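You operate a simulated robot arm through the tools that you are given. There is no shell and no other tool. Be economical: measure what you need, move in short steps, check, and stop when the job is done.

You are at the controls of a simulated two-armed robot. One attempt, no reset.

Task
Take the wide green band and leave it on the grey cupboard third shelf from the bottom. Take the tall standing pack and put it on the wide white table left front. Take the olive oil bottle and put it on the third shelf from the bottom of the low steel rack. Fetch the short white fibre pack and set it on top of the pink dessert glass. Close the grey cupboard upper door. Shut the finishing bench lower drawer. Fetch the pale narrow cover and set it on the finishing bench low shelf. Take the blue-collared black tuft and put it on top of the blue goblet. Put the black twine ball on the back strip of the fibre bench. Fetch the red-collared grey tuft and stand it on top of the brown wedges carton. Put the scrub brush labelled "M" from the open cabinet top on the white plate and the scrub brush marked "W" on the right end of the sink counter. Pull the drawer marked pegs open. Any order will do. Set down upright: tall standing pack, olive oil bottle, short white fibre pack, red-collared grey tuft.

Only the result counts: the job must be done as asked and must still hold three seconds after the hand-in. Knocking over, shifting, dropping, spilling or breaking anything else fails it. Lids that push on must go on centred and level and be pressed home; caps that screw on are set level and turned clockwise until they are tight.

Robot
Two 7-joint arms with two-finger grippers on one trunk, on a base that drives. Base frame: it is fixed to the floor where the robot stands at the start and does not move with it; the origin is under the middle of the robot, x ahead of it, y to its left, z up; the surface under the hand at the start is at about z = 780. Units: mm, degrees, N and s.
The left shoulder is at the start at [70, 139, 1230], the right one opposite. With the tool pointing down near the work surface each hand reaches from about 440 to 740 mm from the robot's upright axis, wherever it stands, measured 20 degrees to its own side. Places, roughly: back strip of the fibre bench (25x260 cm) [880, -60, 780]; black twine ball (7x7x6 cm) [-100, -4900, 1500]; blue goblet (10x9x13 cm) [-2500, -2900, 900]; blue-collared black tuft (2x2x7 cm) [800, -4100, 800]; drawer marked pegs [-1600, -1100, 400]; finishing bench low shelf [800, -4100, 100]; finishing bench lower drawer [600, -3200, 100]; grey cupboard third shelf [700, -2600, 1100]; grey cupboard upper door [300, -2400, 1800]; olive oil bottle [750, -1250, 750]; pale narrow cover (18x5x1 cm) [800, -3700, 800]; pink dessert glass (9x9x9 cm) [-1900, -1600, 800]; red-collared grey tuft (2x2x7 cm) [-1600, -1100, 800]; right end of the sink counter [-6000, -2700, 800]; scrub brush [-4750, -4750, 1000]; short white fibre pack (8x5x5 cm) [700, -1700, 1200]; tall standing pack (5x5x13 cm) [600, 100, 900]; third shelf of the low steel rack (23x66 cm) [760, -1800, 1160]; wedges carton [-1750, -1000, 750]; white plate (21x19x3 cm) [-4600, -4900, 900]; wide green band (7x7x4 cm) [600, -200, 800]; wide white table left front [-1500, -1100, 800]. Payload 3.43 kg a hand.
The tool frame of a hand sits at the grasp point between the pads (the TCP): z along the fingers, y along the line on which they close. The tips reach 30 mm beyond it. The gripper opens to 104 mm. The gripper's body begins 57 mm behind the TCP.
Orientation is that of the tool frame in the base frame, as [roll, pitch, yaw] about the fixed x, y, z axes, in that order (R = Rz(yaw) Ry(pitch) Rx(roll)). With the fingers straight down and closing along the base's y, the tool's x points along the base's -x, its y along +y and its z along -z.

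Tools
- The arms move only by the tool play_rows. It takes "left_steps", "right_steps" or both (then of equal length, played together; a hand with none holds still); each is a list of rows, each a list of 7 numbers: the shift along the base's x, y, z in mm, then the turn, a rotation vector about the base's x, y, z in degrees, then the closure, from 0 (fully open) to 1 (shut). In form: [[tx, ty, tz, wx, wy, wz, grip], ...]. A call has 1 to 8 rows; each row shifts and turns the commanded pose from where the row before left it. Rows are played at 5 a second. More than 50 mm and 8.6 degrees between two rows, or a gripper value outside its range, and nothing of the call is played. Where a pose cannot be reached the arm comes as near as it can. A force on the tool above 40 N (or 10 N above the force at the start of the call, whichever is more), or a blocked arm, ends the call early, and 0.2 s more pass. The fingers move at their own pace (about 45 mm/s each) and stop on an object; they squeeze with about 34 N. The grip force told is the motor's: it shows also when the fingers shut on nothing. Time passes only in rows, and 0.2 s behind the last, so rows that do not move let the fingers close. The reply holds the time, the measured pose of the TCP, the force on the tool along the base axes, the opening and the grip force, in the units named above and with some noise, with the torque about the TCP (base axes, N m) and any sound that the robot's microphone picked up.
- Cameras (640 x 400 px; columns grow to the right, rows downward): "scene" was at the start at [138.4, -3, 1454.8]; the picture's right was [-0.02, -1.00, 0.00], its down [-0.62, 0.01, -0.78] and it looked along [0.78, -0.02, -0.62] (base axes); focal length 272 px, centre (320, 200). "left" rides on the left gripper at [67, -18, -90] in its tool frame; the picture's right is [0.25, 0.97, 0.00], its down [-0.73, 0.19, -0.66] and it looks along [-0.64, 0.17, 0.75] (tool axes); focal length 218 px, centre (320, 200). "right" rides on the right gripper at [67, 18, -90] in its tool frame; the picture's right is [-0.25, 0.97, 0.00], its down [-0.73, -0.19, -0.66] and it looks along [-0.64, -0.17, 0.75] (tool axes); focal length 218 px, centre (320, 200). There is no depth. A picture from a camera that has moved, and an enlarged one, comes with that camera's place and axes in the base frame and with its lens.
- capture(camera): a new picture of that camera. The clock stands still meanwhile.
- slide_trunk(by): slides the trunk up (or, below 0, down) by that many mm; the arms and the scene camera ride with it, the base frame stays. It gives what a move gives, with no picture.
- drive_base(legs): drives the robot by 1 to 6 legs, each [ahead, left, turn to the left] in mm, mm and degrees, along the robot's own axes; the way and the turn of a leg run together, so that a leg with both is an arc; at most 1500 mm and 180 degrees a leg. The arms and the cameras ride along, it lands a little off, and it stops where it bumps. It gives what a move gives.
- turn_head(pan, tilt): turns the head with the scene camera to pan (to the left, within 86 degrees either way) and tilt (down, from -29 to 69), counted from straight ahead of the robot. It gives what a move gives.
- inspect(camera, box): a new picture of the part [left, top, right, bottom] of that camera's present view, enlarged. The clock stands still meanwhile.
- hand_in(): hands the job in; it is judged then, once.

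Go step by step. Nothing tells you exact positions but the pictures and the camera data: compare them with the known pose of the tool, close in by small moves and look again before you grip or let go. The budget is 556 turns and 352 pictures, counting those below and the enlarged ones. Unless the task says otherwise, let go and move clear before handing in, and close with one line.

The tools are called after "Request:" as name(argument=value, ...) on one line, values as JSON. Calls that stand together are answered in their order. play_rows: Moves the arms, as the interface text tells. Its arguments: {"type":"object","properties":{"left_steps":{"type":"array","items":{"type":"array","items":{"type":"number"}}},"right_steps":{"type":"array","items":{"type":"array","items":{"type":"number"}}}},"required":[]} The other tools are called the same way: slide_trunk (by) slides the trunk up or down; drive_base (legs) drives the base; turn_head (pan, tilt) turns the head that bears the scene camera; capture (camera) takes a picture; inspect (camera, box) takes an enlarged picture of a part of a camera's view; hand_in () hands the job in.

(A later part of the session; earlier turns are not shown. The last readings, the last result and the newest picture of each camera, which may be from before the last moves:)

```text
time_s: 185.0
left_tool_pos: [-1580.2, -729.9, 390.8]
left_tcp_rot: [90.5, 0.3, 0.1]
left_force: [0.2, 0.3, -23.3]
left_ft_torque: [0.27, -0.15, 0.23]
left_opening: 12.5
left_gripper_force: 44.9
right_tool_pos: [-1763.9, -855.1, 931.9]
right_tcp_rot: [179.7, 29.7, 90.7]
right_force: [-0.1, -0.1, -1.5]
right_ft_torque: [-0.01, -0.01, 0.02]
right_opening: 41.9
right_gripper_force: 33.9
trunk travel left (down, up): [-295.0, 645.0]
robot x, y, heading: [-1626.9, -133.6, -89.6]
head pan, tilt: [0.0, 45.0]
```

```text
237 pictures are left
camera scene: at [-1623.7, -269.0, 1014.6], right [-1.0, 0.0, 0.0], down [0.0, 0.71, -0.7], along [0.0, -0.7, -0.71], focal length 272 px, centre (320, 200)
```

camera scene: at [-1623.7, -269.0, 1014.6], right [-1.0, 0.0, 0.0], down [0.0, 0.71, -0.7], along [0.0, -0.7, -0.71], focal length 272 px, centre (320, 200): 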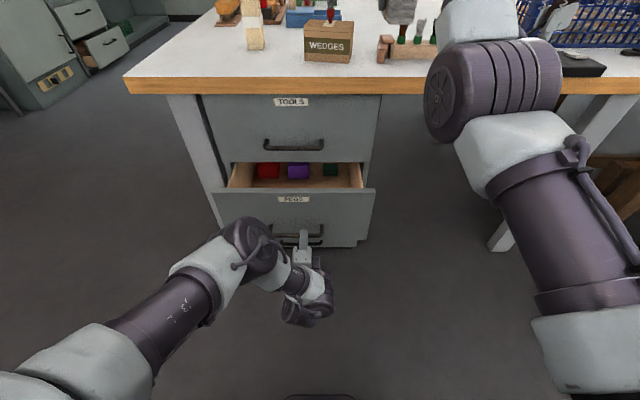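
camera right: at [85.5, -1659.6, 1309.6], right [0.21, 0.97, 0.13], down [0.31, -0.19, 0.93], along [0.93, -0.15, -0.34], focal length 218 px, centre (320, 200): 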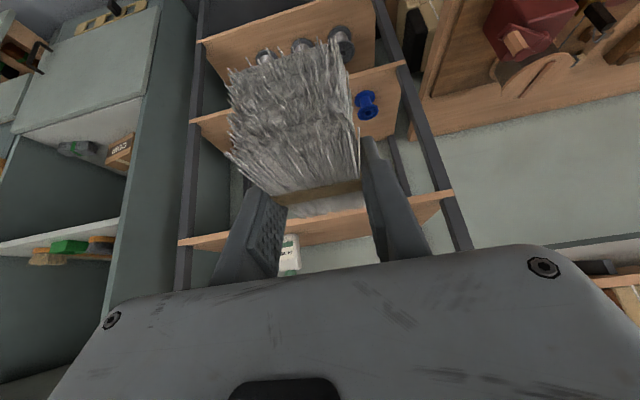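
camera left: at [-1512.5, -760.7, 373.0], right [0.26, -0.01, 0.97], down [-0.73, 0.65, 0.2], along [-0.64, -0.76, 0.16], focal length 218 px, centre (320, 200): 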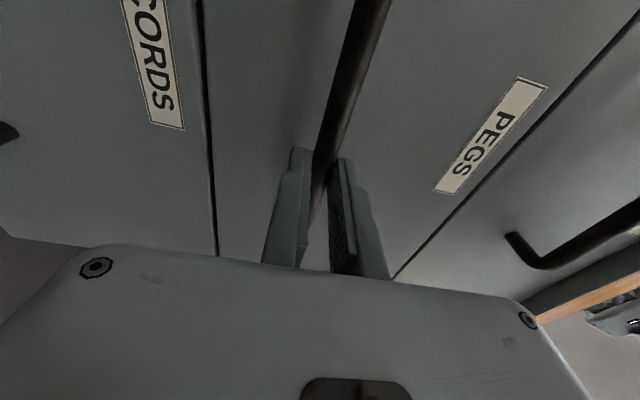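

The drawer slides out nicely. I'm pulling a bit further.

Request:
drive_base(legs=[[-130, 0, 0]])

Request:
capture(camera="scene")

```text
time_s: 186.2
left_tool_pos: [-1580.4, -599.4, 389.6]
left_tcp_rot: [90.4, 0.3, 0.2]
left_force: [1.9, 2.0, -15.6]
left_ft_torque: [0.16, -0.15, 0.48]
left_opening: 12.4
left_gripper_force: 44.8
right_tool_pos: [-1764.3, -722.9, 932.7]
right_tcp_rot: [179.6, 29.8, 90.6]
right_force: [-0.6, 0.2, 0.1]
right_ft_torque: [-0.02, 0.02, 0.03]
right_opening: 41.5
right_gripper_force: 33.8
trunk travel left (down, up): [-295.0, 645.0]
robot x, y, heading: [-1624.8, -6.3, -89.6]
head pan, tilt: [0.0, 45.0]
```

```text
236 pictures are left
camera scene: at [-1623.8, -137.4, 1014.7], right [-1.0, 0.0, 0.0], down [0.0, 0.71, -0.71], along [0.0, -0.71, -0.71], focal length 272 px, centre (320, 200)
```

scene: 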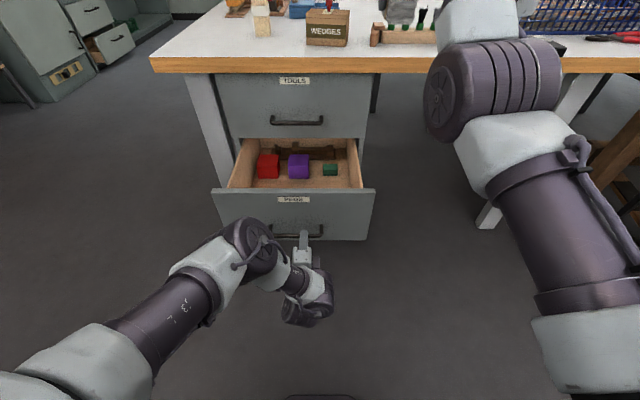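

Request:
drive_base(legs=[[-70, 0, 0]])

Request:
capture(camera="scene")

```text
time_s: 187.3
left_tool_pos: [-1580.0, -528.7, 390.2]
left_tcp_rot: [90.4, 0.2, 0.2]
left_force: [-1.4, 1.3, -8.8]
left_ft_torque: [0.05, -0.16, 0.15]
left_opening: 12.6
left_gripper_force: 44.9
right_tool_pos: [-1764.6, -653.4, 933.6]
right_tcp_rot: [179.7, 29.8, 90.7]
right_force: [-1.0, 0.7, -0.4]
right_ft_torque: [0.01, 0.0, 0.01]
right_opening: 41.7
right_gripper_force: 34.3
trunk travel left (down, up): [-295.0, 645.0]
robot x, y, heading: [-1629.6, 63.6, -89.8]
head pan, tilt: [0.0, 45.0]
```

```text
235 pictures are left
camera scene: at [-1624.2, -67.0, 1014.8], right [-1.0, 0.0, 0.0], down [0.0, 0.71, -0.71], along [0.0, -0.71, -0.71], focal length 272 px, centre (320, 200)
```

scene: 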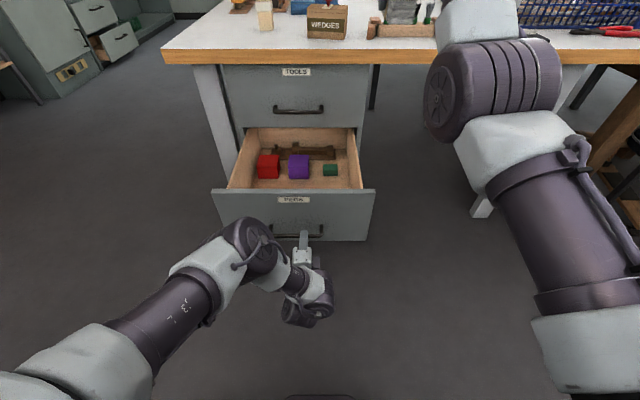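

The drawer is open by about 320 mm. I'm releasing the handle and backing away.

Request:
play_rows(left_steps=[[0, 0, 0, 0, 0, 0, 0.6], [0, 0, 0, 0, 0, 0, 0.3], [0, 0, 0, 0, 0, 0, 0.3]])

Request:
drive_base(legs=[[-250, 0, 0]])

Request:
slide_trunk(by=300)

Request:
play_rows(left_steps=[[0, 0, 20, 8.2, 0, 0, 0.3], [0, 0, 20, 8.2, 0, 0, 0.3], [0, 0, 20, 8.2, 0, 0, 0.3], [0, 0, 20, 8.2, 0, 0, 0.3], [0, 0, 20, 8.2, 0, 0, 0.3], [0, 0, 20, 8.2, 0, 0, 0.3]])

Request:
play_rows(left_steps=[[0, 0, 20, 8.2, 0, 0, 0.3], [0, 0, 20, 8.2, 0, 0, 0.3], [0, 0, 20, 8.2, 0, 0, 0.3], [0, 0, 20, 8.2, 0, 0, 0.3], [0, 0, 20, 8, 0, 0, 0.3]])

Request:
capture(camera="scene")

```text
time_s: 188.1
left_tool_pos: [-1580.4, -528.6, 391.2]
left_tcp_rot: [90.5, 0.2, 0.3]
left_force: [-0.4, 0.2, -0.1]
left_ft_torque: [0.03, -0.01, -0.04]
left_opening: 72.8
left_gripper_force: 0.0
right_tool_pos: [-1764.9, -651.6, 932.8]
right_tcp_rot: [179.7, 29.7, 90.7]
right_force: [0.2, 0.6, -0.7]
right_ft_torque: [-0.04, -0.01, 0.01]
right_opening: 41.6
right_gripper_force: 34.0
trunk travel left (down, up): [-295.0, 645.0]
robot x, y, heading: [-1626.1, 61.1, -89.9]
head pan, tilt: [0.0, 45.0]
```

```text
time_s: 189.9
left_tool_pos: [-1579.8, -277.1, 390.2]
left_tcp_rot: [90.4, 0.2, 0.2]
left_force: [-0.2, -0.2, -0.4]
left_ft_torque: [-0.04, -0.03, -0.01]
left_opening: 73.0
left_gripper_force: 0.0
right_tool_pos: [-1764.4, -399.4, 935.3]
right_tcp_rot: [179.6, 30.0, 90.5]
right_force: [-0.2, -0.3, -1.0]
right_ft_torque: [0.0, 0.0, -0.01]
right_opening: 41.4
right_gripper_force: 34.2
trunk travel left (down, up): [-295.0, 645.0]
robot x, y, heading: [-1627.6, 318.5, -90.0]
head pan, tilt: [0.0, 45.0]
```

```text
time_s: 192.9
left_tool_pos: [-1579.9, -277.5, 690.3]
left_tcp_rot: [90.4, 0.2, 0.2]
left_force: [-0.2, -0.8, 0.8]
left_ft_torque: [-0.02, 0.01, 0.03]
left_opening: 73.0
left_gripper_force: 0.0
right_tool_pos: [-1765.3, -399.4, 1234.1]
right_tcp_rot: [179.7, 29.8, 90.5]
right_force: [-0.4, 0.6, -0.8]
right_ft_torque: [-0.01, -0.03, 0.01]
right_opening: 41.6
right_gripper_force: 34.2
trunk travel left (down, up): [-595.0, 345.0]
robot x, y, heading: [-1625.8, 319.3, -90.1]
head pan, tilt: [0.0, 45.0]
```

```text
time_s: 194.3
left_tool_pos: [-1581.4, -275.4, 810.0]
left_tcp_rot: [139.8, -0.2, 0.2]
left_force: [-0.1, -0.5, -1.4]
left_ft_torque: [0.0, -0.02, -0.01]
left_opening: 72.8
left_gripper_force: 0.1
right_tool_pos: [-1764.9, -400.1, 1233.9]
right_tcp_rot: [179.6, 29.9, 90.5]
right_force: [0.3, -0.6, -1.1]
right_ft_torque: [-0.02, 0.03, 0.0]
right_opening: 41.3
right_gripper_force: 34.0
trunk travel left (down, up): [-595.0, 345.0]
robot x, y, heading: [-1627.9, 318.9, -90.0]
head pan, tilt: [0.0, 45.0]
```

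```text
time_s: 195.5
left_tool_pos: [-1582.2, -277.3, 910.7]
left_tcp_rot: [-179.6, -0.3, 0.1]
left_force: [-0.6, -0.5, 0.6]
left_ft_torque: [0.03, -0.01, 0.03]
left_opening: 72.7
left_gripper_force: 0.1
right_tool_pos: [-1766.0, -399.8, 1234.0]
right_tcp_rot: [179.6, 29.9, 90.5]
right_force: [-0.2, -0.7, -0.8]
right_ft_torque: [-0.03, 0.0, 0.03]
right_opening: 41.4
right_gripper_force: 33.7
trunk travel left (down, up): [-595.0, 345.0]
robot x, y, heading: [-1625.1, 319.6, -89.8]
head pan, tilt: [0.0, 45.0]
```

```text
234 pictures are left
camera scene: at [-1626.2, 185.6, 1314.9], right [-1.0, 0.0, 0.0], down [0.0, 0.71, -0.71], along [0.0, -0.71, -0.71], focal length 272 px, centre (320, 200)
```

scene: 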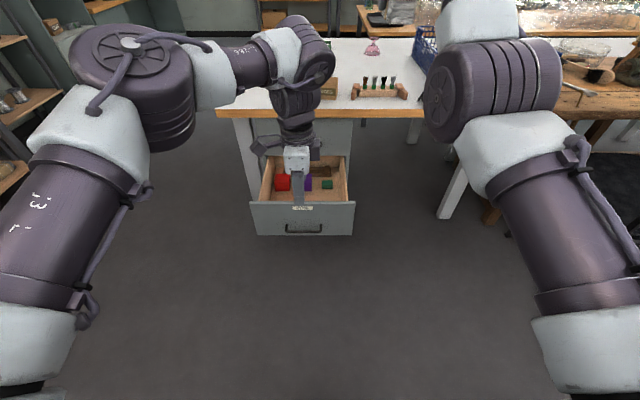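

The pegs drawer is open. I'm restoring the left hand's yaw and driving round to the other side of the white table for the pink glass.

Request:
play_rows(left_steps=[[0, 0, 20, 0, 0, 8.5, 0.3], [0, 0, 20, 0, 0, 8.5, 0.3], [0, 0, 20, 0, 0, 8.5, 0.3], [0, 0, 20, 0, 0, 8.5, 0.3], [0, 0, 20, 0, 0, 8.5, 0.3], [0, 0, 20, 0, 0, 8.5, 0.3]])

Request:
play_rows(left_steps=[[0, 0, 10, 0, 0, 8.5, 0.3], [0, 0, 10, 0, 0, 8.5, 0.3], [0, 0, 10, 0, 0, 8.5, 0.3], [0, 0, 10, 0, 0, 8.5, 0.3], [0, 0, 0, 0, 0, 5, 0.3]])

Request:
drive_base(legs=[[0, 1080, 0], [1450, 0, 0], [1450, 0, 0]])

Request:
turn_head(pan=-50, tilt=20)

Request:
capture(camera="scene")

```text
time_s: 196.9
left_tool_pos: [-1582.0, -276.9, 1031.9]
left_tcp_rot: [-179.5, -0.2, 51.3]
left_force: [0.9, 0.2, -0.3]
left_ft_torque: [-0.01, -0.02, 0.01]
left_opening: 72.7
left_gripper_force: 0.1
right_tool_pos: [-1764.2, -399.4, 1234.0]
right_tcp_rot: [179.6, 29.8, 90.5]
right_force: [1.0, -0.1, 0.4]
right_ft_torque: [-0.01, 0.0, 0.0]
right_opening: 41.6
right_gripper_force: 34.1
trunk travel left (down, up): [-595.0, 345.0]
robot x, y, heading: [-1629.0, 319.7, -90.1]
head pan, tilt: [0.0, 45.0]
```

```text
time_s: 198.1
left_tool_pos: [-1580.6, -276.9, 1071.8]
left_tcp_rot: [-179.6, -0.2, 90.4]
left_force: [0.6, 0.5, -0.2]
left_ft_torque: [-0.02, 0.0, -0.02]
left_opening: 72.9
left_gripper_force: 0.1
right_tool_pos: [-1764.3, -400.3, 1235.3]
right_tcp_rot: [179.7, 29.7, 90.5]
right_force: [-0.6, -0.1, -0.6]
right_ft_torque: [-0.02, -0.01, 0.02]
right_opening: 41.5
right_gripper_force: 33.9
trunk travel left (down, up): [-595.0, 345.0]
robot x, y, heading: [-1625.8, 321.5, -89.8]
head pan, tilt: [0.0, 45.0]
```

```text
time_s: 217.3
left_tool_pos: [-474.0, -3185.7, 1070.6]
left_tcp_rot: [-179.6, -0.2, 90.4]
left_force: [-0.2, -0.1, 0.0]
left_ft_torque: [-0.01, 0.02, 0.02]
left_opening: 72.7
left_gripper_force: 0.0
right_tool_pos: [-655.8, -3308.8, 1234.1]
right_tcp_rot: [179.7, 29.9, 90.8]
right_force: [-0.4, -0.4, -0.8]
right_ft_torque: [0.03, -0.01, -0.01]
right_opening: 41.6
right_gripper_force: 33.6
trunk travel left (down, up): [-595.0, 345.0]
robot x, y, heading: [-523.1, -2592.3, -89.7]
head pan, tilt: [0.0, 45.0]
```

```text
time_s: 218.5
left_tool_pos: [-474.0, -3186.0, 1071.2]
left_tcp_rot: [-179.6, -0.1, 90.4]
left_force: [-0.4, 0.4, 0.6]
left_ft_torque: [-0.01, -0.02, 0.01]
left_opening: 72.6
left_gripper_force: 0.1
right_tool_pos: [-656.6, -3309.8, 1235.0]
right_tcp_rot: [179.8, 30.0, 90.8]
right_force: [-0.7, -0.4, -0.9]
right_ft_torque: [-0.02, -0.03, 0.03]
right_opening: 41.7
right_gripper_force: 34.5
trunk travel left (down, up): [-595.0, 345.0]
robot x, y, heading: [-520.5, -2589.8, -90.0]
head pan, tilt: [-50.0, 20.0]
```

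```text
233 pictures are left
camera scene: at [-590.5, -2703.0, 1353.6], right [-0.65, 0.76, 0.0], down [0.26, 0.22, -0.94], along [-0.72, -0.61, -0.34], focal length 272 px, centre (320, 200)
```

scene: 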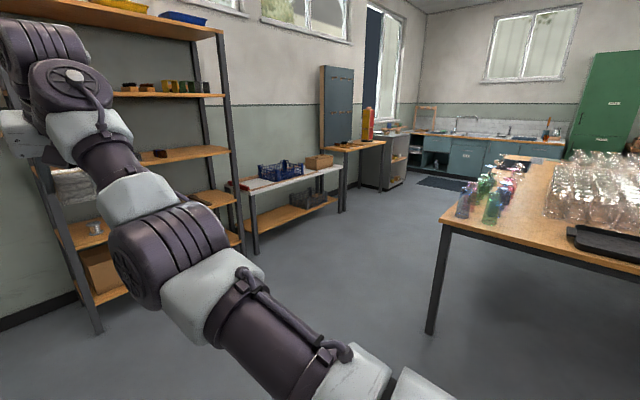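

I'm turning to face the table's back side and strafing over to the pink glass.

Request:
drive_base(legs=[[0, 0, 90], [0, 0, 90], [0, 1000, 0]])

Request:
turn_head(pan=20, tilt=30)

Request:
capture(camera="scene")

```text
time_s: 231.3
left_tool_pos: [-1572.1, -2011.5, 1070.6]
left_tcp_rot: [-179.6, -0.2, -88.8]
left_force: [-0.3, 0.4, -0.3]
left_ft_torque: [0.0, -0.04, 0.03]
left_opening: 72.9
left_gripper_force: 0.1
right_tool_pos: [-1391.3, -1884.5, 1233.8]
right_tcp_rot: [179.7, 30.0, -88.5]
right_force: [-0.3, 0.6, 0.5]
right_ft_torque: [0.02, 0.0, 0.01]
right_opening: 42.0
right_gripper_force: 33.7
trunk travel left (down, up): [-595.0, 345.0]
robot x, y, heading: [-1513.5, -2606.2, 91.1]
head pan, tilt: [-50.0, 20.0]
```

```text
time_s: 232.7
left_tool_pos: [-1573.3, -2011.6, 1070.7]
left_tcp_rot: [-179.6, -0.2, -88.8]
left_force: [-0.5, -0.3, 0.2]
left_ft_torque: [-0.01, -0.02, -0.02]
left_opening: 72.7
left_gripper_force: 0.0
right_tool_pos: [-1390.6, -1885.5, 1234.4]
right_tcp_rot: [179.6, 29.9, -88.5]
right_force: [0.3, 0.0, -0.7]
right_ft_torque: [0.0, 0.02, 0.02]
right_opening: 41.6
right_gripper_force: 34.2
trunk travel left (down, up): [-595.0, 345.0]
robot x, y, heading: [-1516.6, -2606.6, 91.0]
head pan, tilt: [20.0, 30.0]
```

```text
232 pictures are left
camera scene: at [-1547.6, -2472.4, 1337.6], right [0.93, 0.36, 0.0], down [0.18, -0.47, -0.87], along [-0.31, 0.81, -0.5], focal length 272 px, centre (320, 200)
```

scene: 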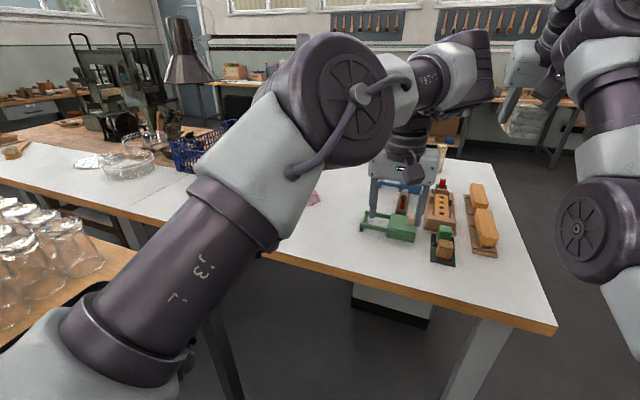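

The glass table lies at x<-2050, and the pink glass is about (-1920,-1610). I'm moving in to (-1680,-2230) and turning toward it.

Request:
drive_base(legs=[[370, 160, 0], [0, 0, 32]])

Request:
turn_head(pan=-10, tilt=45)

Request:
capture(camera="scene")

Request:
capture(camera="right")

```text
time_s: 236.8
left_tool_pos: [-2043.9, -1760.7, 1071.2]
left_tcp_rot: [-179.6, -0.2, -57.3]
left_force: [-0.6, 0.4, -0.5]
left_ft_torque: [-0.01, 0.02, 0.02]
left_opening: 72.7
left_gripper_force: 0.1
right_tool_pos: [-1954.6, -1558.6, 1233.6]
right_tcp_rot: [179.7, 29.8, -56.8]
right_force: [-0.2, -0.2, -0.6]
right_ft_torque: [0.02, -0.02, -0.01]
right_opening: 41.5
right_gripper_force: 34.0
trunk travel left (down, up): [-595.0, 345.0]
robot x, y, heading: [-1683.5, -2237.8, 122.5]
head pan, tilt: [20.0, 30.0]
```

```text
time_s: 237.7
left_tool_pos: [-2042.8, -1760.5, 1071.1]
left_tcp_rot: [-179.5, -0.2, -57.3]
left_force: [1.1, 0.4, -0.2]
left_ft_torque: [-0.02, 0.0, -0.02]
left_opening: 72.8
left_gripper_force: 0.2
right_tool_pos: [-1954.3, -1558.8, 1234.5]
right_tcp_rot: [179.8, 29.9, -56.9]
right_force: [-0.6, 0.1, -0.2]
right_ft_torque: [0.05, 0.02, -0.01]
right_opening: 41.5
right_gripper_force: 33.9
trunk travel left (down, up): [-595.0, 345.0]
robot x, y, heading: [-1682.4, -2237.4, 122.7]
head pan, tilt: [-10.0, 45.0]
```

```text
231 pictures are left
camera scene: at [-1740.6, -2121.0, 1315.0], right [0.92, 0.39, 0.0], down [0.27, -0.65, -0.71], along [-0.27, 0.65, -0.71], focal length 272 px, centre (320, 200)
```

scene: 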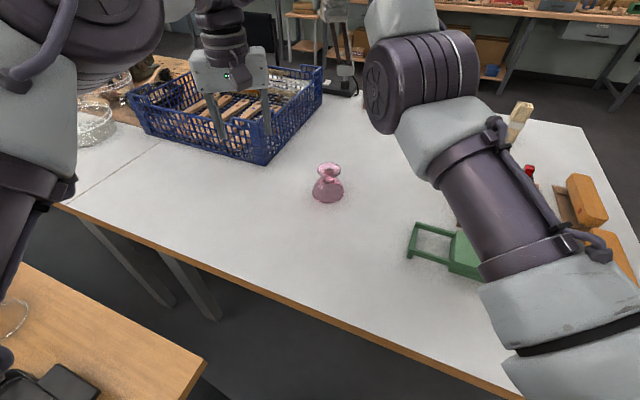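

```text
230 pictures are left
camera right: at [-1912.1, -1653.3, 1277.9], right [-0.93, -0.35, 0.13], down [0.0, 0.36, 0.93], along [-0.37, 0.86, -0.34], focal length 218 px, centre (320, 200)
```

right: 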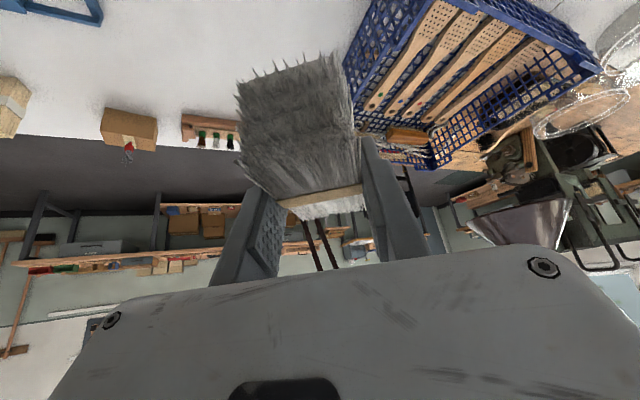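

Request:
inspect(camera="scene", box=[290, 150, 370, 215])

```text
6.15 times, centred on (330, 182) of scene
camera zoom: at [-1740.6, -2121.0, 1315.0], right [0.92, 0.39, 0.0], down [0.27, -0.65, -0.71], along [-0.27, 0.65, -0.71], focal length 1672 px, centre (258, 308)
```

zoom: 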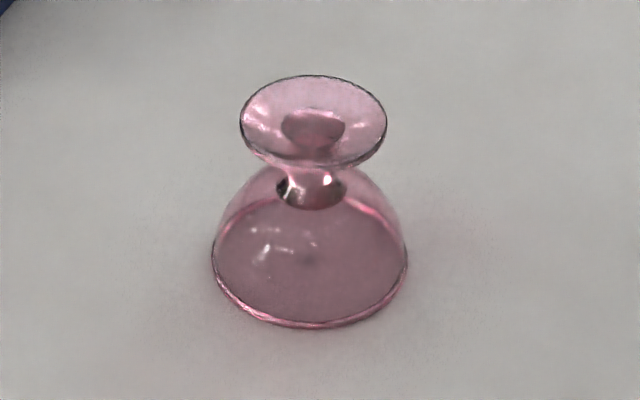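

The glass stands inverted, its flat foot (about 65 mm) on top at z≈870, centred at (-1932,-1598). I'm lowering the pack toward it.

Request:
play_rows(right_steps=[[3, -5, -45, 0, 0, 0, 0.95], [3, -6, -45, 0, 0, 0, 0.95], [3, -6, -45, 0, 0, 0, 0.95], [4, -6, -45, 0, 0, 0, 0.95], [4, -7, -45, 0, 0, 0, 0.95], [3, -6, -35, 0, 0, 0, 0.95]])

Request:
capture(camera="scene")

Request:
capture(camera="right")

```text
time_s: 239.1
left_tool_pos: [-2043.4, -1761.0, 1070.7]
left_tcp_rot: [-179.6, -0.3, -57.3]
left_force: [-0.8, -0.3, 0.1]
left_ft_torque: [-0.04, 0.07, -0.01]
left_opening: 72.9
left_gripper_force: 0.0
right_tool_pos: [-1942.3, -1586.5, 957.5]
right_tcp_rot: [179.6, 30.0, -56.9]
right_force: [0.1, -0.3, -1.5]
right_ft_torque: [-0.01, 0.0, -0.03]
right_opening: 41.7
right_gripper_force: 33.6
right hand out of reach, approached as far as the arm can: row 1, 2
trunk travel left (down, up): [-595.0, 345.0]
robot x, y, heading: [-1683.2, -2237.2, 123.0]
head pan, tilt: [-10.0, 45.0]
```

```text
228 pictures are left
camera scene: at [-1740.5, -2120.8, 1315.0], right [0.92, 0.39, 0.0], down [0.27, -0.65, -0.71], along [-0.27, 0.65, -0.71], focal length 272 px, centre (320, 200)
```

scene: 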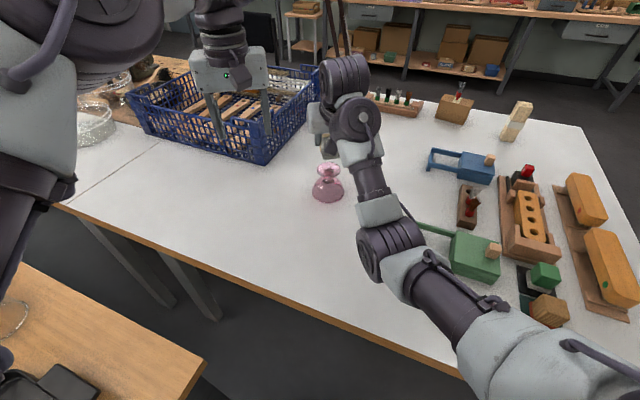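

```text
227 pictures are left
camera right: at [-1900.0, -1681.0, 1002.2], right [-0.93, -0.35, 0.13], down [0.0, 0.36, 0.93], along [-0.37, 0.86, -0.34], focal length 218 px, centre (320, 200)
```

right: 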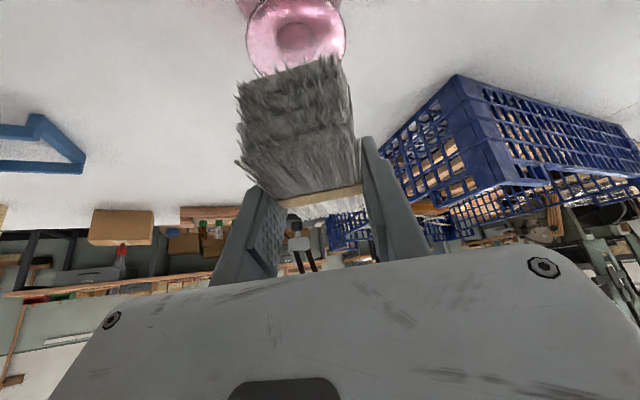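

Request:
play_rows(right_steps=[[4, -5, -10, 0, 0, 0, 0.95], [4, -5, -10, 0, 0, 0, 0.95], [0, 0, -10, 0, 0, 0, 0.95], [0, 0, 0, 0, 0, 0, 0.95]])

Request:
inspect(camera="scene", box=[280, 80, 400, 220])

Request:
capture(camera="right")

Request:
capture(camera="left")

```text
time_s: 240.1
left_tool_pos: [-2042.1, -1760.9, 1070.0]
left_tcp_rot: [-179.5, -0.2, -57.2]
left_force: [0.6, 0.1, -0.8]
left_ft_torque: [0.0, -0.02, -0.01]
left_opening: 73.1
left_gripper_force: 0.1
right_tool_pos: [-1935.7, -1595.9, 929.6]
right_tcp_rot: [179.6, 30.0, -56.9]
right_force: [0.1, 0.3, -0.9]
right_ft_torque: [0.0, -0.01, -0.02]
right_opening: 41.5
right_gripper_force: 34.2
trunk travel left (down, up): [-595.0, 345.0]
robot x, y, heading: [-1685.2, -2237.1, 123.0]
head pan, tilt: [-10.0, 45.0]
```

```text
2.86 times, centred on (340, 150) of scene
camera zoom: at [-1740.6, -2121.1, 1315.0], right [0.92, 0.39, 0.0], down [0.27, -0.65, -0.71], along [-0.27, 0.65, -0.71], focal length 776 px, centre (263, 343)
```

zoom: 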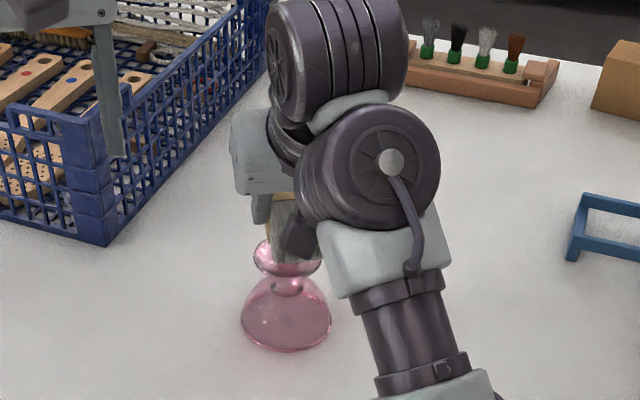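

```text
225 pictures are left
camera right: at [-1892.3, -1690.7, 973.5], right [-0.93, -0.35, 0.13], down [0.0, 0.36, 0.93], along [-0.37, 0.86, -0.34], focal length 218 px, centre (320, 200)
```

right: 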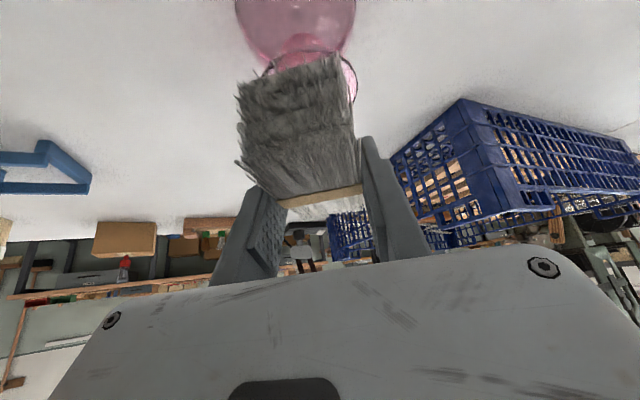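

```text
224 pictures are left
camera left: at [-1992.9, -1808.1, 1160.6], right [-0.68, -0.74, -0.01], down [-0.56, 0.51, 0.65], along [-0.48, 0.44, -0.76], focal length 218 px, centre (320, 200)
```

left: 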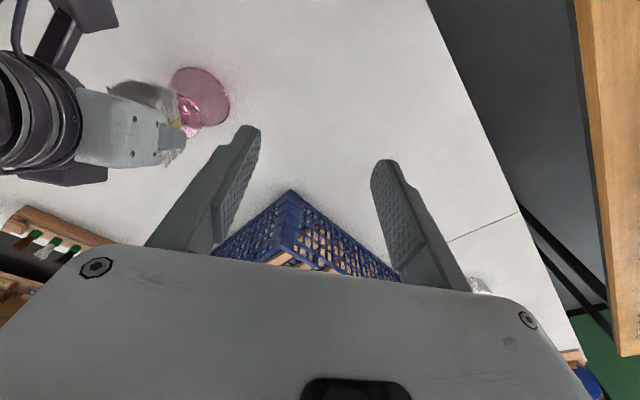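

Well centred. I'm lowering gently to contact on the glass foot.

Request:
play_rows(right_steps=[[1, -2, -5, 0, 0, 0, 0.95], [0, 0, -4, 0, 0, 0, 0.95], [0, 0, -3, 0, 0, 0, 0.95], [0, 0, 0, 0, 0, 0, 0.95]])

Request:
inspect(camera="scene", box=[290, 130, 370, 220])

Request:
inspect(camera="left", box=[80, 40, 280, 180])

```text
time_s: 241.1
left_tool_pos: [-2043.9, -1761.0, 1070.4]
left_tcp_rot: [-179.7, -0.3, -57.3]
left_force: [-0.1, 0.4, 0.2]
left_ft_torque: [-0.01, 0.04, 0.0]
left_opening: 72.8
left_gripper_force: 0.1
right_tool_pos: [-1933.3, -1596.9, 916.6]
right_tcp_rot: [179.8, 29.9, -56.9]
right_force: [0.1, -0.7, -1.3]
right_ft_torque: [0.02, 0.0, 0.01]
right_opening: 41.6
right_gripper_force: 34.0
trunk travel left (down, up): [-595.0, 345.0]
robot x, y, heading: [-1684.6, -2240.2, 122.6]
head pan, tilt: [-10.0, 45.0]
```

```text
4.44 times, centred on (330, 175) of scene
camera zoom: at [-1740.6, -2121.1, 1315.0], right [0.92, 0.39, 0.0], down [0.27, -0.65, -0.71], along [-0.27, 0.65, -0.71], focal length 1208 px, centre (276, 311)
```

zoom: 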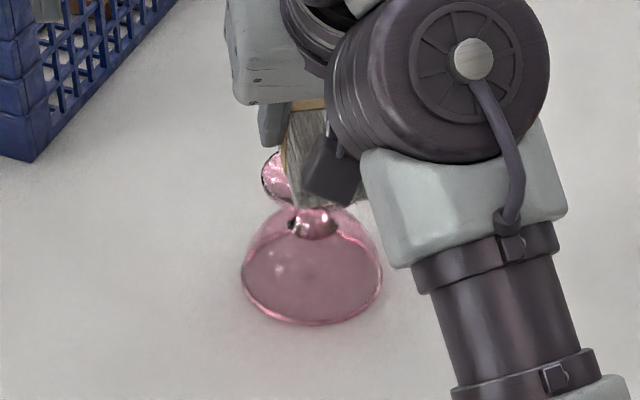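

```text
2.86 times, centred on (180, 110) of left
camera zoom: at [-1992.9, -1808.0, 1160.6], right [-0.68, -0.74, -0.01], down [-0.56, 0.51, 0.65], along [-0.48, 0.44, -0.76], focal length 624 px, centre (720, 457)
```

zoom: 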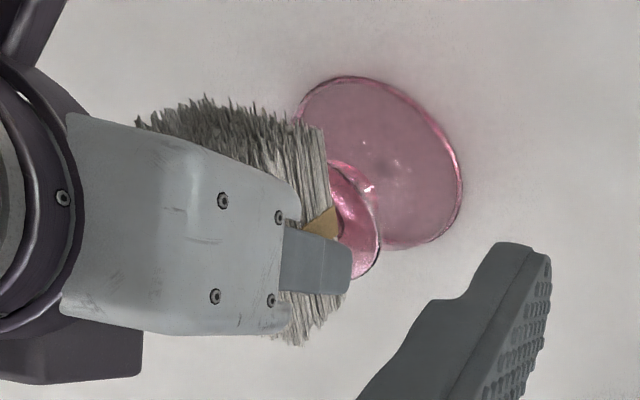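

Request:
play_rows(right_steps=[[0, 0, -3, 0, 0, 0, 0.95], [0, 0, -2, 0, 0, 0, 0.95], [0, 0, -2, 0, 0, 0, 0.95], [0, 0, 0, 0, 0, 0, 0.95]])

```text
time_s: 242.1
left_tool_pos: [-2043.3, -1760.7, 1071.1]
left_tcp_rot: [-179.6, -0.2, -57.3]
left_force: [-0.2, -0.1, 0.0]
left_ft_torque: [-0.03, 0.0, 0.01]
left_opening: 72.7
left_gripper_force: 0.0
right_tool_pos: [-1934.5, -1597.5, 910.9]
right_tcp_rot: [179.7, 29.8, -56.9]
right_force: [0.4, 0.3, -1.3]
right_ft_torque: [-0.04, 0.01, 0.01]
right_opening: 41.5
right_gripper_force: 33.9
trunk travel left (down, up): [-595.0, 345.0]
robot x, y, heading: [-1684.7, -2241.1, 122.8]
head pan, tilt: [-10.0, 45.0]
```

Request:
play_rows(right_steps=[[0, 0, -2, 0, 0, 0, 0.95], [0, 0, -2, 0, 0, 0, 0.95], [0, 0, 0, 0, 0, 0, 0.95]])

```text
time_s: 242.9
left_tool_pos: [-2043.0, -1760.6, 1071.1]
left_tcp_rot: [-179.6, -0.2, -57.3]
left_force: [-0.2, -0.2, -0.2]
left_ft_torque: [-0.02, 0.0, -0.05]
left_opening: 72.9
left_gripper_force: 0.0
right_tool_pos: [-1934.6, -1597.2, 907.0]
right_tcp_rot: [179.7, 29.9, -56.9]
right_force: [-0.3, 1.5, -0.9]
right_ft_torque: [-0.02, -0.01, 0.02]
right_opening: 41.4
right_gripper_force: 33.5
trunk travel left (down, up): [-595.0, 345.0]
robot x, y, heading: [-1683.9, -2236.4, 122.7]
head pan, tilt: [-10.0, 45.0]
```

Request:
play_rows(right_steps=[[0, 0, -2, 0, 0, 0, 0.95], [0, 0, -2, 0, 0, 0, 0.95], [0, 0, 0, 0, 0, 0, 0.95]])

Request:
inspect(camera="right", box=[200, 0, 440, 150])

```text
time_s: 243.7
left_tool_pos: [-2042.8, -1761.2, 1071.1]
left_tcp_rot: [-179.6, -0.2, -57.4]
left_force: [-0.2, 0.0, 0.9]
left_ft_torque: [0.01, -0.02, -0.02]
left_opening: 73.0
left_gripper_force: 0.0
right_tool_pos: [-1934.2, -1597.7, 902.9]
right_tcp_rot: [179.8, 29.9, -56.9]
right_force: [-0.4, -0.1, -1.0]
right_ft_torque: [0.02, 0.07, 0.0]
right_opening: 41.7
right_gripper_force: 34.1
trunk travel left (down, up): [-595.0, 345.0]
robot x, y, heading: [-1684.1, -2238.0, 122.6]
head pan, tilt: [-10.0, 45.0]
```

```text
2.67 times, centred on (320, 75) of right
camera zoom: at [-1891.8, -1692.6, 946.4], right [-0.93, -0.35, 0.13], down [0.0, 0.36, 0.93], along [-0.37, 0.86, -0.34], focal length 582 px, centre (320, 533)
```

zoom: 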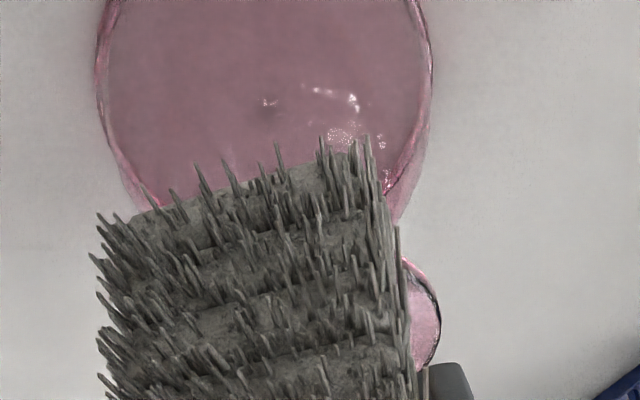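

Request:
play_rows(right_steps=[[0, 0, -2, 0, 0, 0, 0.95], [0, 0, -2, 0, 0, 0, 0.95], [0, 0, 0, 0, 0, 0, 0.95]])

Request:
inspect(camera="scene", box=[290, 130, 370, 220])

```text
time_s: 244.5
left_tool_pos: [-2042.7, -1761.9, 1071.9]
left_tcp_rot: [-179.7, -0.2, -57.3]
left_force: [-0.5, 0.6, 0.2]
left_ft_torque: [0.01, 0.03, 0.0]
left_opening: 72.8
left_gripper_force: 0.0
right_tool_pos: [-1933.8, -1598.2, 901.8]
right_tcp_rot: [179.6, 30.1, -56.8]
right_force: [-1.1, 3.0, 14.7]
right_ft_torque: [-0.06, -0.35, 0.05]
right_opening: 41.9
right_gripper_force: 34.1
trunk travel left (down, up): [-595.0, 345.0]
robot x, y, heading: [-1685.8, -2239.2, 122.7]
head pan, tilt: [-10.0, 45.0]
```

```text
4.44 times, centred on (330, 175) of scene
camera zoom: at [-1739.9, -2122.7, 1315.4], right [0.92, 0.39, 0.0], down [0.27, -0.65, -0.71], along [-0.27, 0.65, -0.71], focal length 1208 px, centre (276, 311)
```

zoom: 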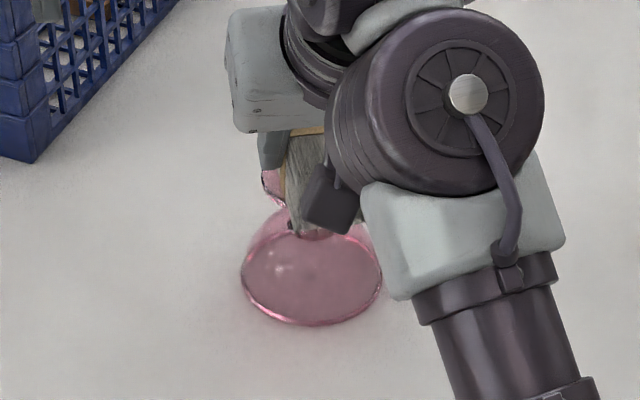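

Contact at about 15 N on the foot. I'm easing 1 mm and opening slowly.

Request:
play_rows(right_steps=[[0, 0, 1.5, 0, 0, 0, 0.95], [0, 0, 0, 0, 0, 0, 0.56], [0, 0, 0, 0, 0, 0, 0.5], [0, 0, 0, 0, 0, 0, 0.45]])

Request:
inspect(camera="right", box=[180, 0, 460, 260])

Request:
inspect(camera="left", box=[80, 40, 280, 180])

```text
time_s: 245.5
left_tool_pos: [-2043.6, -1762.4, 1069.8]
left_tcp_rot: [-179.6, -0.2, -57.3]
left_force: [0.3, 0.0, -0.6]
left_ft_torque: [0.01, -0.02, 0.03]
left_opening: 72.8
left_gripper_force: 0.1
right_tool_pos: [-1934.0, -1597.4, 899.7]
right_tcp_rot: [179.8, 29.8, -56.9]
right_force: [0.6, 0.4, -0.3]
right_ft_torque: [-0.02, 0.02, 0.0]
right_opening: 57.2
right_gripper_force: 0.0
trunk travel left (down, up): [-595.0, 345.0]
robot x, y, heading: [-1683.4, -2238.9, 122.5]
head pan, tilt: [-10.0, 45.0]
```

```text
1.54 times, centred on (320, 130) of right
camera zoom: at [-1891.9, -1692.5, 943.5], right [-0.93, -0.35, 0.13], down [0.0, 0.36, 0.93], along [-0.37, 0.86, -0.34], focal length 336 px, centre (320, 308)
```

zoom: 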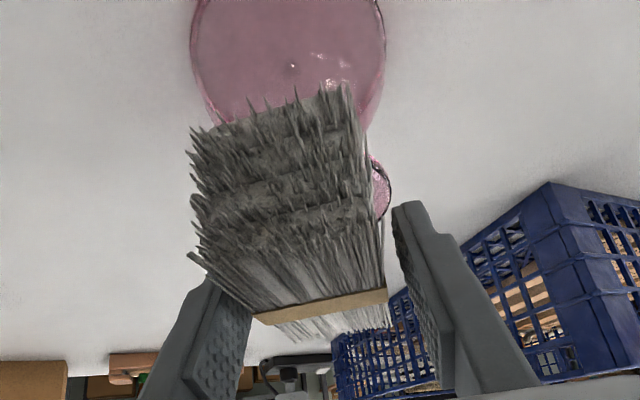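

```text
2.86 times, centred on (180, 110) of left
camera zoom: at [-1992.9, -1807.9, 1160.4], right [-0.68, -0.74, -0.01], down [-0.56, 0.51, 0.65], along [-0.48, 0.44, -0.76], focal length 624 px, centre (720, 457)
```

zoom: 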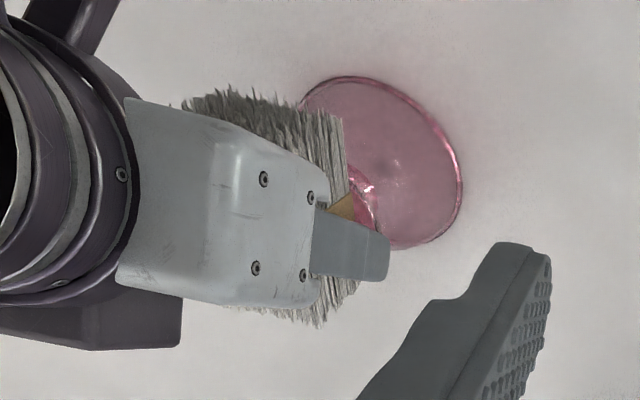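

It's resting. I'm opening a bit more and withdrawing along the tool axis.

Request:
play_rows(right_steps=[[0, 0, 0, 0, 0, 0, 0.3], [3, -4, 9, 0, 0, 0, 0.3], [5, -8, 17, 0, 0, 0, 0.3], [8, -13, 26, 0, 0, 0, 0.3], [8, -13, 26, 0, 0, 0, 0.3], [8, -13, 35, 0, 0, 0, 0.3], [0, 0, 45, 0, 0, 0, 0.3]])

Request:
inspect(camera="scene", box=[270, 110, 390, 220])

Request:
inspect(camera="left", box=[80, 40, 280, 180])

```text
time_s: 247.1
left_tool_pos: [-2044.0, -1760.3, 1070.3]
left_tcp_rot: [-179.6, -0.2, -57.3]
left_force: [0.6, -0.4, -0.4]
left_ft_torque: [0.01, 0.04, -0.01]
left_opening: 72.9
left_gripper_force: 0.1
right_tool_pos: [-1920.8, -1617.1, 942.2]
right_tcp_rot: [179.7, 30.0, -57.0]
right_force: [0.1, -1.2, 0.7]
right_ft_torque: [-0.02, 0.01, 0.01]
right_opening: 73.0
right_gripper_force: 0.0
right hand out of reach, approached as far as the arm can: row 4, 5, 6, 7
trunk travel left (down, up): [-595.0, 345.0]
robot x, y, heading: [-1682.6, -2238.9, 122.6]
head pan, tilt: [-10.0, 45.0]
```

```text
3.64 times, centred on (330, 165) of scene
camera zoom: at [-1740.6, -2121.1, 1315.0], right [0.92, 0.39, 0.0], down [0.27, -0.65, -0.71], along [-0.27, 0.65, -0.71], focal length 988 px, centre (284, 327)
```

zoom: 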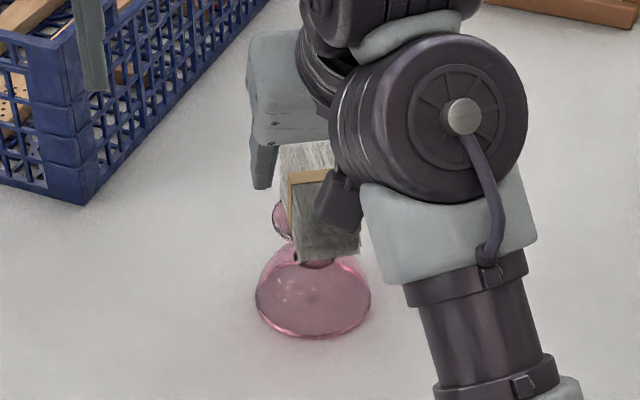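

```text
2.86 times, centred on (180, 110) of left
camera zoom: at [-1992.9, -1808.0, 1160.5], right [-0.68, -0.74, -0.01], down [-0.56, 0.51, 0.65], along [-0.48, 0.44, -0.76], focal length 624 px, centre (720, 457)
```

zoom: 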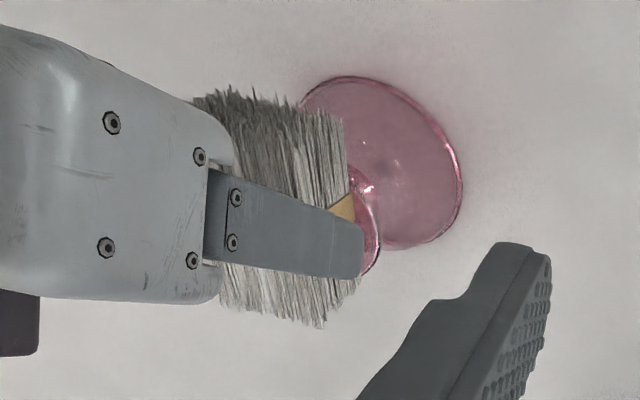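

The arm can't fold further, so I'll raise the trunk to lift both hands straight up.

Request:
slide_trunk(by=150)

Request:
drive_base(legs=[[-200, 0, 0]])

Request:
inspect(camera="scene", box=[250, 80, 410, 200])

```text
time_s: 248.8
left_tool_pos: [-2043.6, -1760.3, 1220.9]
left_tcp_rot: [-179.5, -0.3, -57.4]
left_force: [-1.7, 0.8, 0.9]
left_ft_torque: [0.01, 0.01, 0.01]
left_opening: 72.7
left_gripper_force: 0.0
right_tool_pos: [-1920.2, -1618.0, 1093.5]
right_tcp_rot: [179.7, 29.7, -56.9]
right_force: [-0.2, 0.1, 0.2]
right_ft_torque: [0.04, 0.01, 0.0]
right_opening: 72.8
right_gripper_force: 0.0
trunk travel left (down, up): [-745.0, 195.0]
robot x, y, heading: [-1684.1, -2235.4, 122.7]
head pan, tilt: [-10.0, 45.0]
```

```text
time_s: 250.4
left_tool_pos: [-1936.1, -1928.1, 1219.8]
left_tcp_rot: [-179.5, -0.4, -57.2]
left_force: [0.7, -0.4, -1.2]
left_ft_torque: [0.02, 0.02, -0.01]
left_opening: 72.5
left_gripper_force: 0.1
right_tool_pos: [-1813.4, -1784.3, 1093.1]
right_tcp_rot: [179.7, 29.8, -57.0]
right_force: [0.7, -0.7, 0.3]
right_ft_torque: [-0.02, 0.01, -0.03]
right_opening: 72.9
right_gripper_force: 0.1
trunk travel left (down, up): [-745.0, 195.0]
robot x, y, heading: [-1578.6, -2406.5, 122.8]
head pan, tilt: [-10.0, 45.0]
```

```text
3.33 times, centred on (330, 140) of scene
camera zoom: at [-1633.8, -2287.7, 1464.7], right [0.92, 0.39, 0.0], down [0.27, -0.65, -0.71], along [-0.27, 0.65, -0.71], focal length 906 px, centre (287, 400)
```

zoom: 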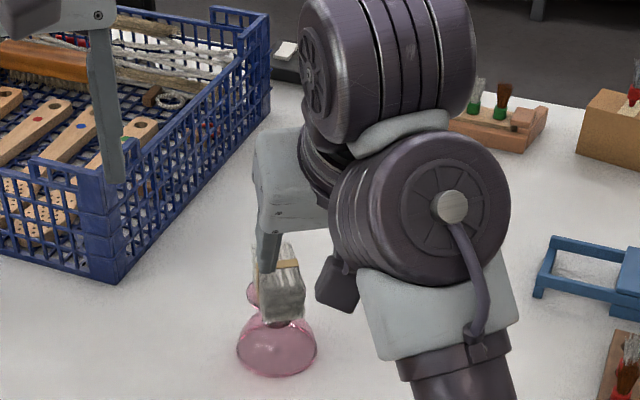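

The pack rests on the glass. I'm backing off and taking one clear look, then heading for the finishing bench.

Request:
drive_base(legs=[[-300, 0, 0], [0, 0, -60]])

Request:
turn_head(pan=60, tilt=25)

Request:
capture(camera="scene")

```text
time_s: 255.2
left_tool_pos: [-1175.1, -2111.4, 1221.4]
left_tcp_rot: [-179.7, -0.3, -117.7]
left_force: [0.8, 0.7, -0.4]
left_ft_torque: [0.01, -0.02, 0.01]
left_opening: 72.9
left_gripper_force: 0.1
right_tool_pos: [-992.2, -2147.6, 1093.7]
right_tcp_rot: [179.7, 29.8, -117.3]
right_force: [0.2, 0.4, 0.0]
right_ft_torque: [-0.01, 0.01, 0.0]
right_opening: 72.5
right_gripper_force: 0.0
trunk travel left (down, up): [-745.0, 195.0]
robot x, y, heading: [-1411.1, -2660.3, 61.9]
head pan, tilt: [-10.0, 45.0]
```

```text
time_s: 256.6
left_tool_pos: [-1176.3, -2112.2, 1219.6]
left_tcp_rot: [-179.6, -0.3, -117.7]
left_force: [0.2, 0.9, -0.5]
left_ft_torque: [0.01, 0.03, 0.04]
left_opening: 72.7
left_gripper_force: 0.0
right_tool_pos: [-990.3, -2148.5, 1092.8]
right_tcp_rot: [179.8, 29.8, -117.4]
right_force: [-0.3, 0.6, -0.2]
right_ft_torque: [0.0, 0.0, 0.0]
right_opening: 72.5
right_gripper_force: 0.1
trunk travel left (down, up): [-745.0, 195.0]
robot x, y, heading: [-1412.0, -2656.6, 62.2]
head pan, tilt: [60.0, 25.0]
```

```text
214 pictures are left
camera scene: at [-1436.8, -2537.9, 1495.5], right [0.85, 0.53, 0.0], down [0.22, -0.36, -0.91], along [-0.48, 0.77, -0.42], focal length 272 px, centre (320, 200)
```

scene: 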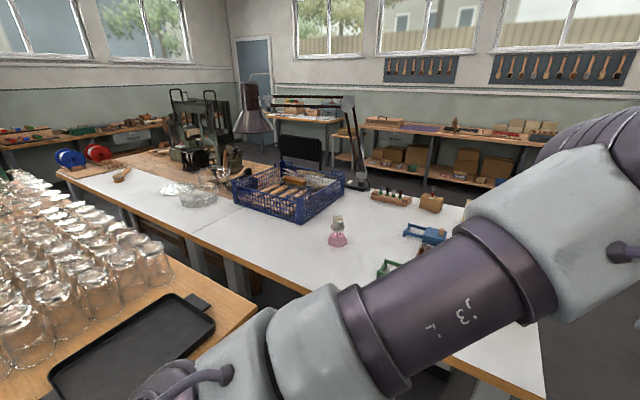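

Request:
inspect(camera="scene", box=[310, 190, 480, 270])

Request:
drive_base(legs=[[0, 0, -62], [1250, -100, 0], [100, -1000, 0]])

Request:
turn_head(pan=0, tilt=30)

Request:
capture(camera="scene")

```text
3.76 times, centred on (395, 230) of scene
camera zoom: at [-1436.8, -2537.9, 1495.5], right [0.85, 0.53, 0.0], down [0.22, -0.36, -0.91], along [-0.48, 0.77, -0.42], focal length 1023 px, centre (38, 87)
```

zoom: 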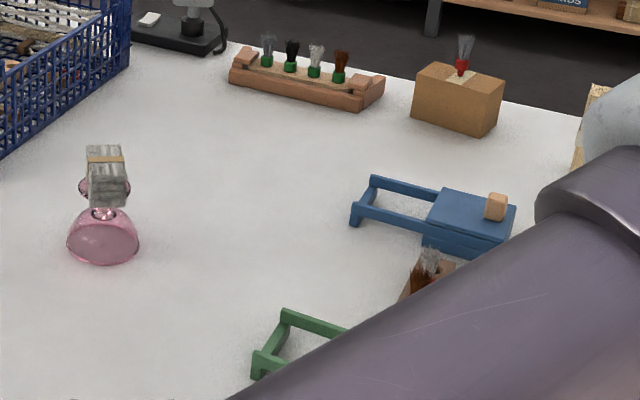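

```text
time_s: 270.4
left_tool_pos: [516.8, -3708.7, 1220.6]
left_tcp_rot: [-179.6, -0.2, 180.0]
left_force: [-0.6, 0.2, 0.6]
left_ft_torque: [-0.01, 0.01, 0.01]
left_opening: 72.7
left_gripper_force: 0.1
right_tool_pos: [570.9, -3891.0, 1093.0]
right_tcp_rot: [179.8, 29.8, -179.7]
right_force: [0.2, 0.2, -0.7]
right_ft_torque: [0.01, -0.03, 0.0]
right_opening: 72.6
right_gripper_force: 0.0
trunk travel left (down, up): [-745.0, 195.0]
robot x, y, heading: [-77.9, -3759.3, -0.2]
head pan, tilt: [60.0, 25.0]
```

```text
time_s: 271.7
left_tool_pos: [516.8, -3710.5, 1220.1]
left_tcp_rot: [-179.7, -0.2, 179.9]
left_force: [0.0, -0.3, 0.1]
left_ft_torque: [-0.02, -0.01, -0.04]
left_opening: 72.5
left_gripper_force: 0.0
right_tool_pos: [571.6, -3890.8, 1093.7]
right_tcp_rot: [179.7, 29.9, -179.7]
right_force: [-0.6, -0.2, -0.8]
right_ft_torque: [0.03, 0.02, -0.01]
right_opening: 73.0
right_gripper_force: 0.0
trunk travel left (down, up): [-745.0, 195.0]
robot x, y, heading: [-76.6, -3754.9, -0.1]
head pan, tilt: [0.0, 30.0]
```

```text
212 pictures are left
camera scene: at [64.4, -3756.4, 1487.6], right [0.0, -1.0, 0.0], down [-0.5, 0.0, -0.87], along [0.87, 0.0, -0.5], focal length 272 px, centre (320, 200)
```

scene: 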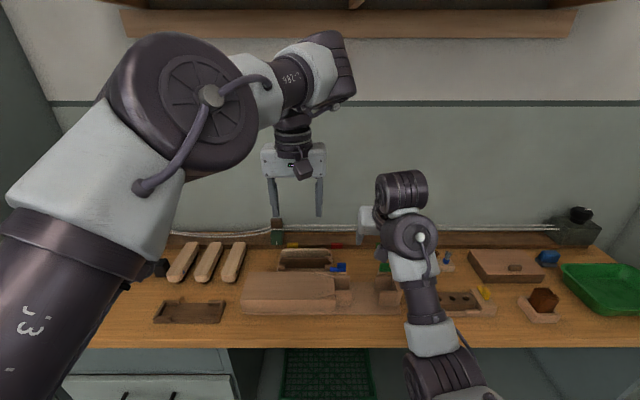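

Both the pack and tuft hold. Now the finishing bench: I'm inspecting it for the pale cover and the blue-collared tuft.

Request:
inspect(camera="scene", box=[140, 220, 400, 360])

Request:
inspect(camera="scene", box=[360, 200, 640, 360])

```text
2.46 times, centred on (270, 290) of scene
camera zoom: at [64.4, -3756.4, 1487.6], right [0.0, -1.0, 0.0], down [-0.5, 0.0, -0.87], along [0.87, 0.0, -0.5], focal length 669 px, centre (443, -22)
```

zoom: 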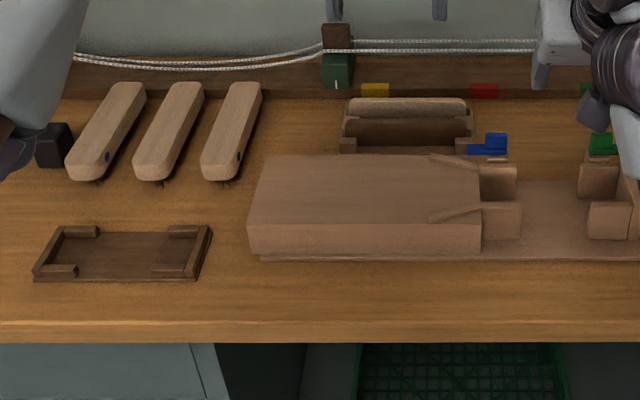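

```text
2.29 times, centred on (500, 280) of scene
camera zoom: at [64.4, -3756.4, 1487.6], right [0.0, -1.0, 0.0], down [-0.5, 0.0, -0.87], along [0.87, 0.0, -0.5], focal length 621 px, centre (-91, 17)
```

zoom: 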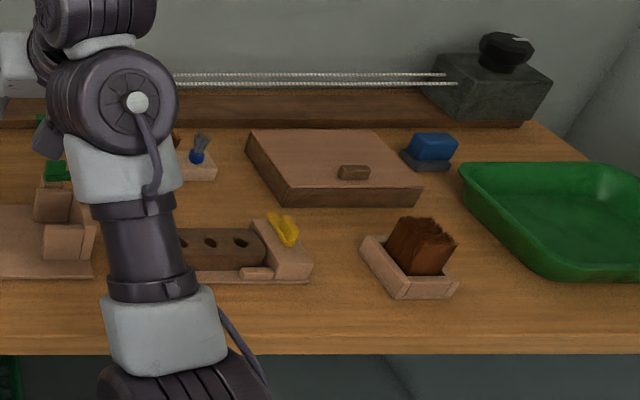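

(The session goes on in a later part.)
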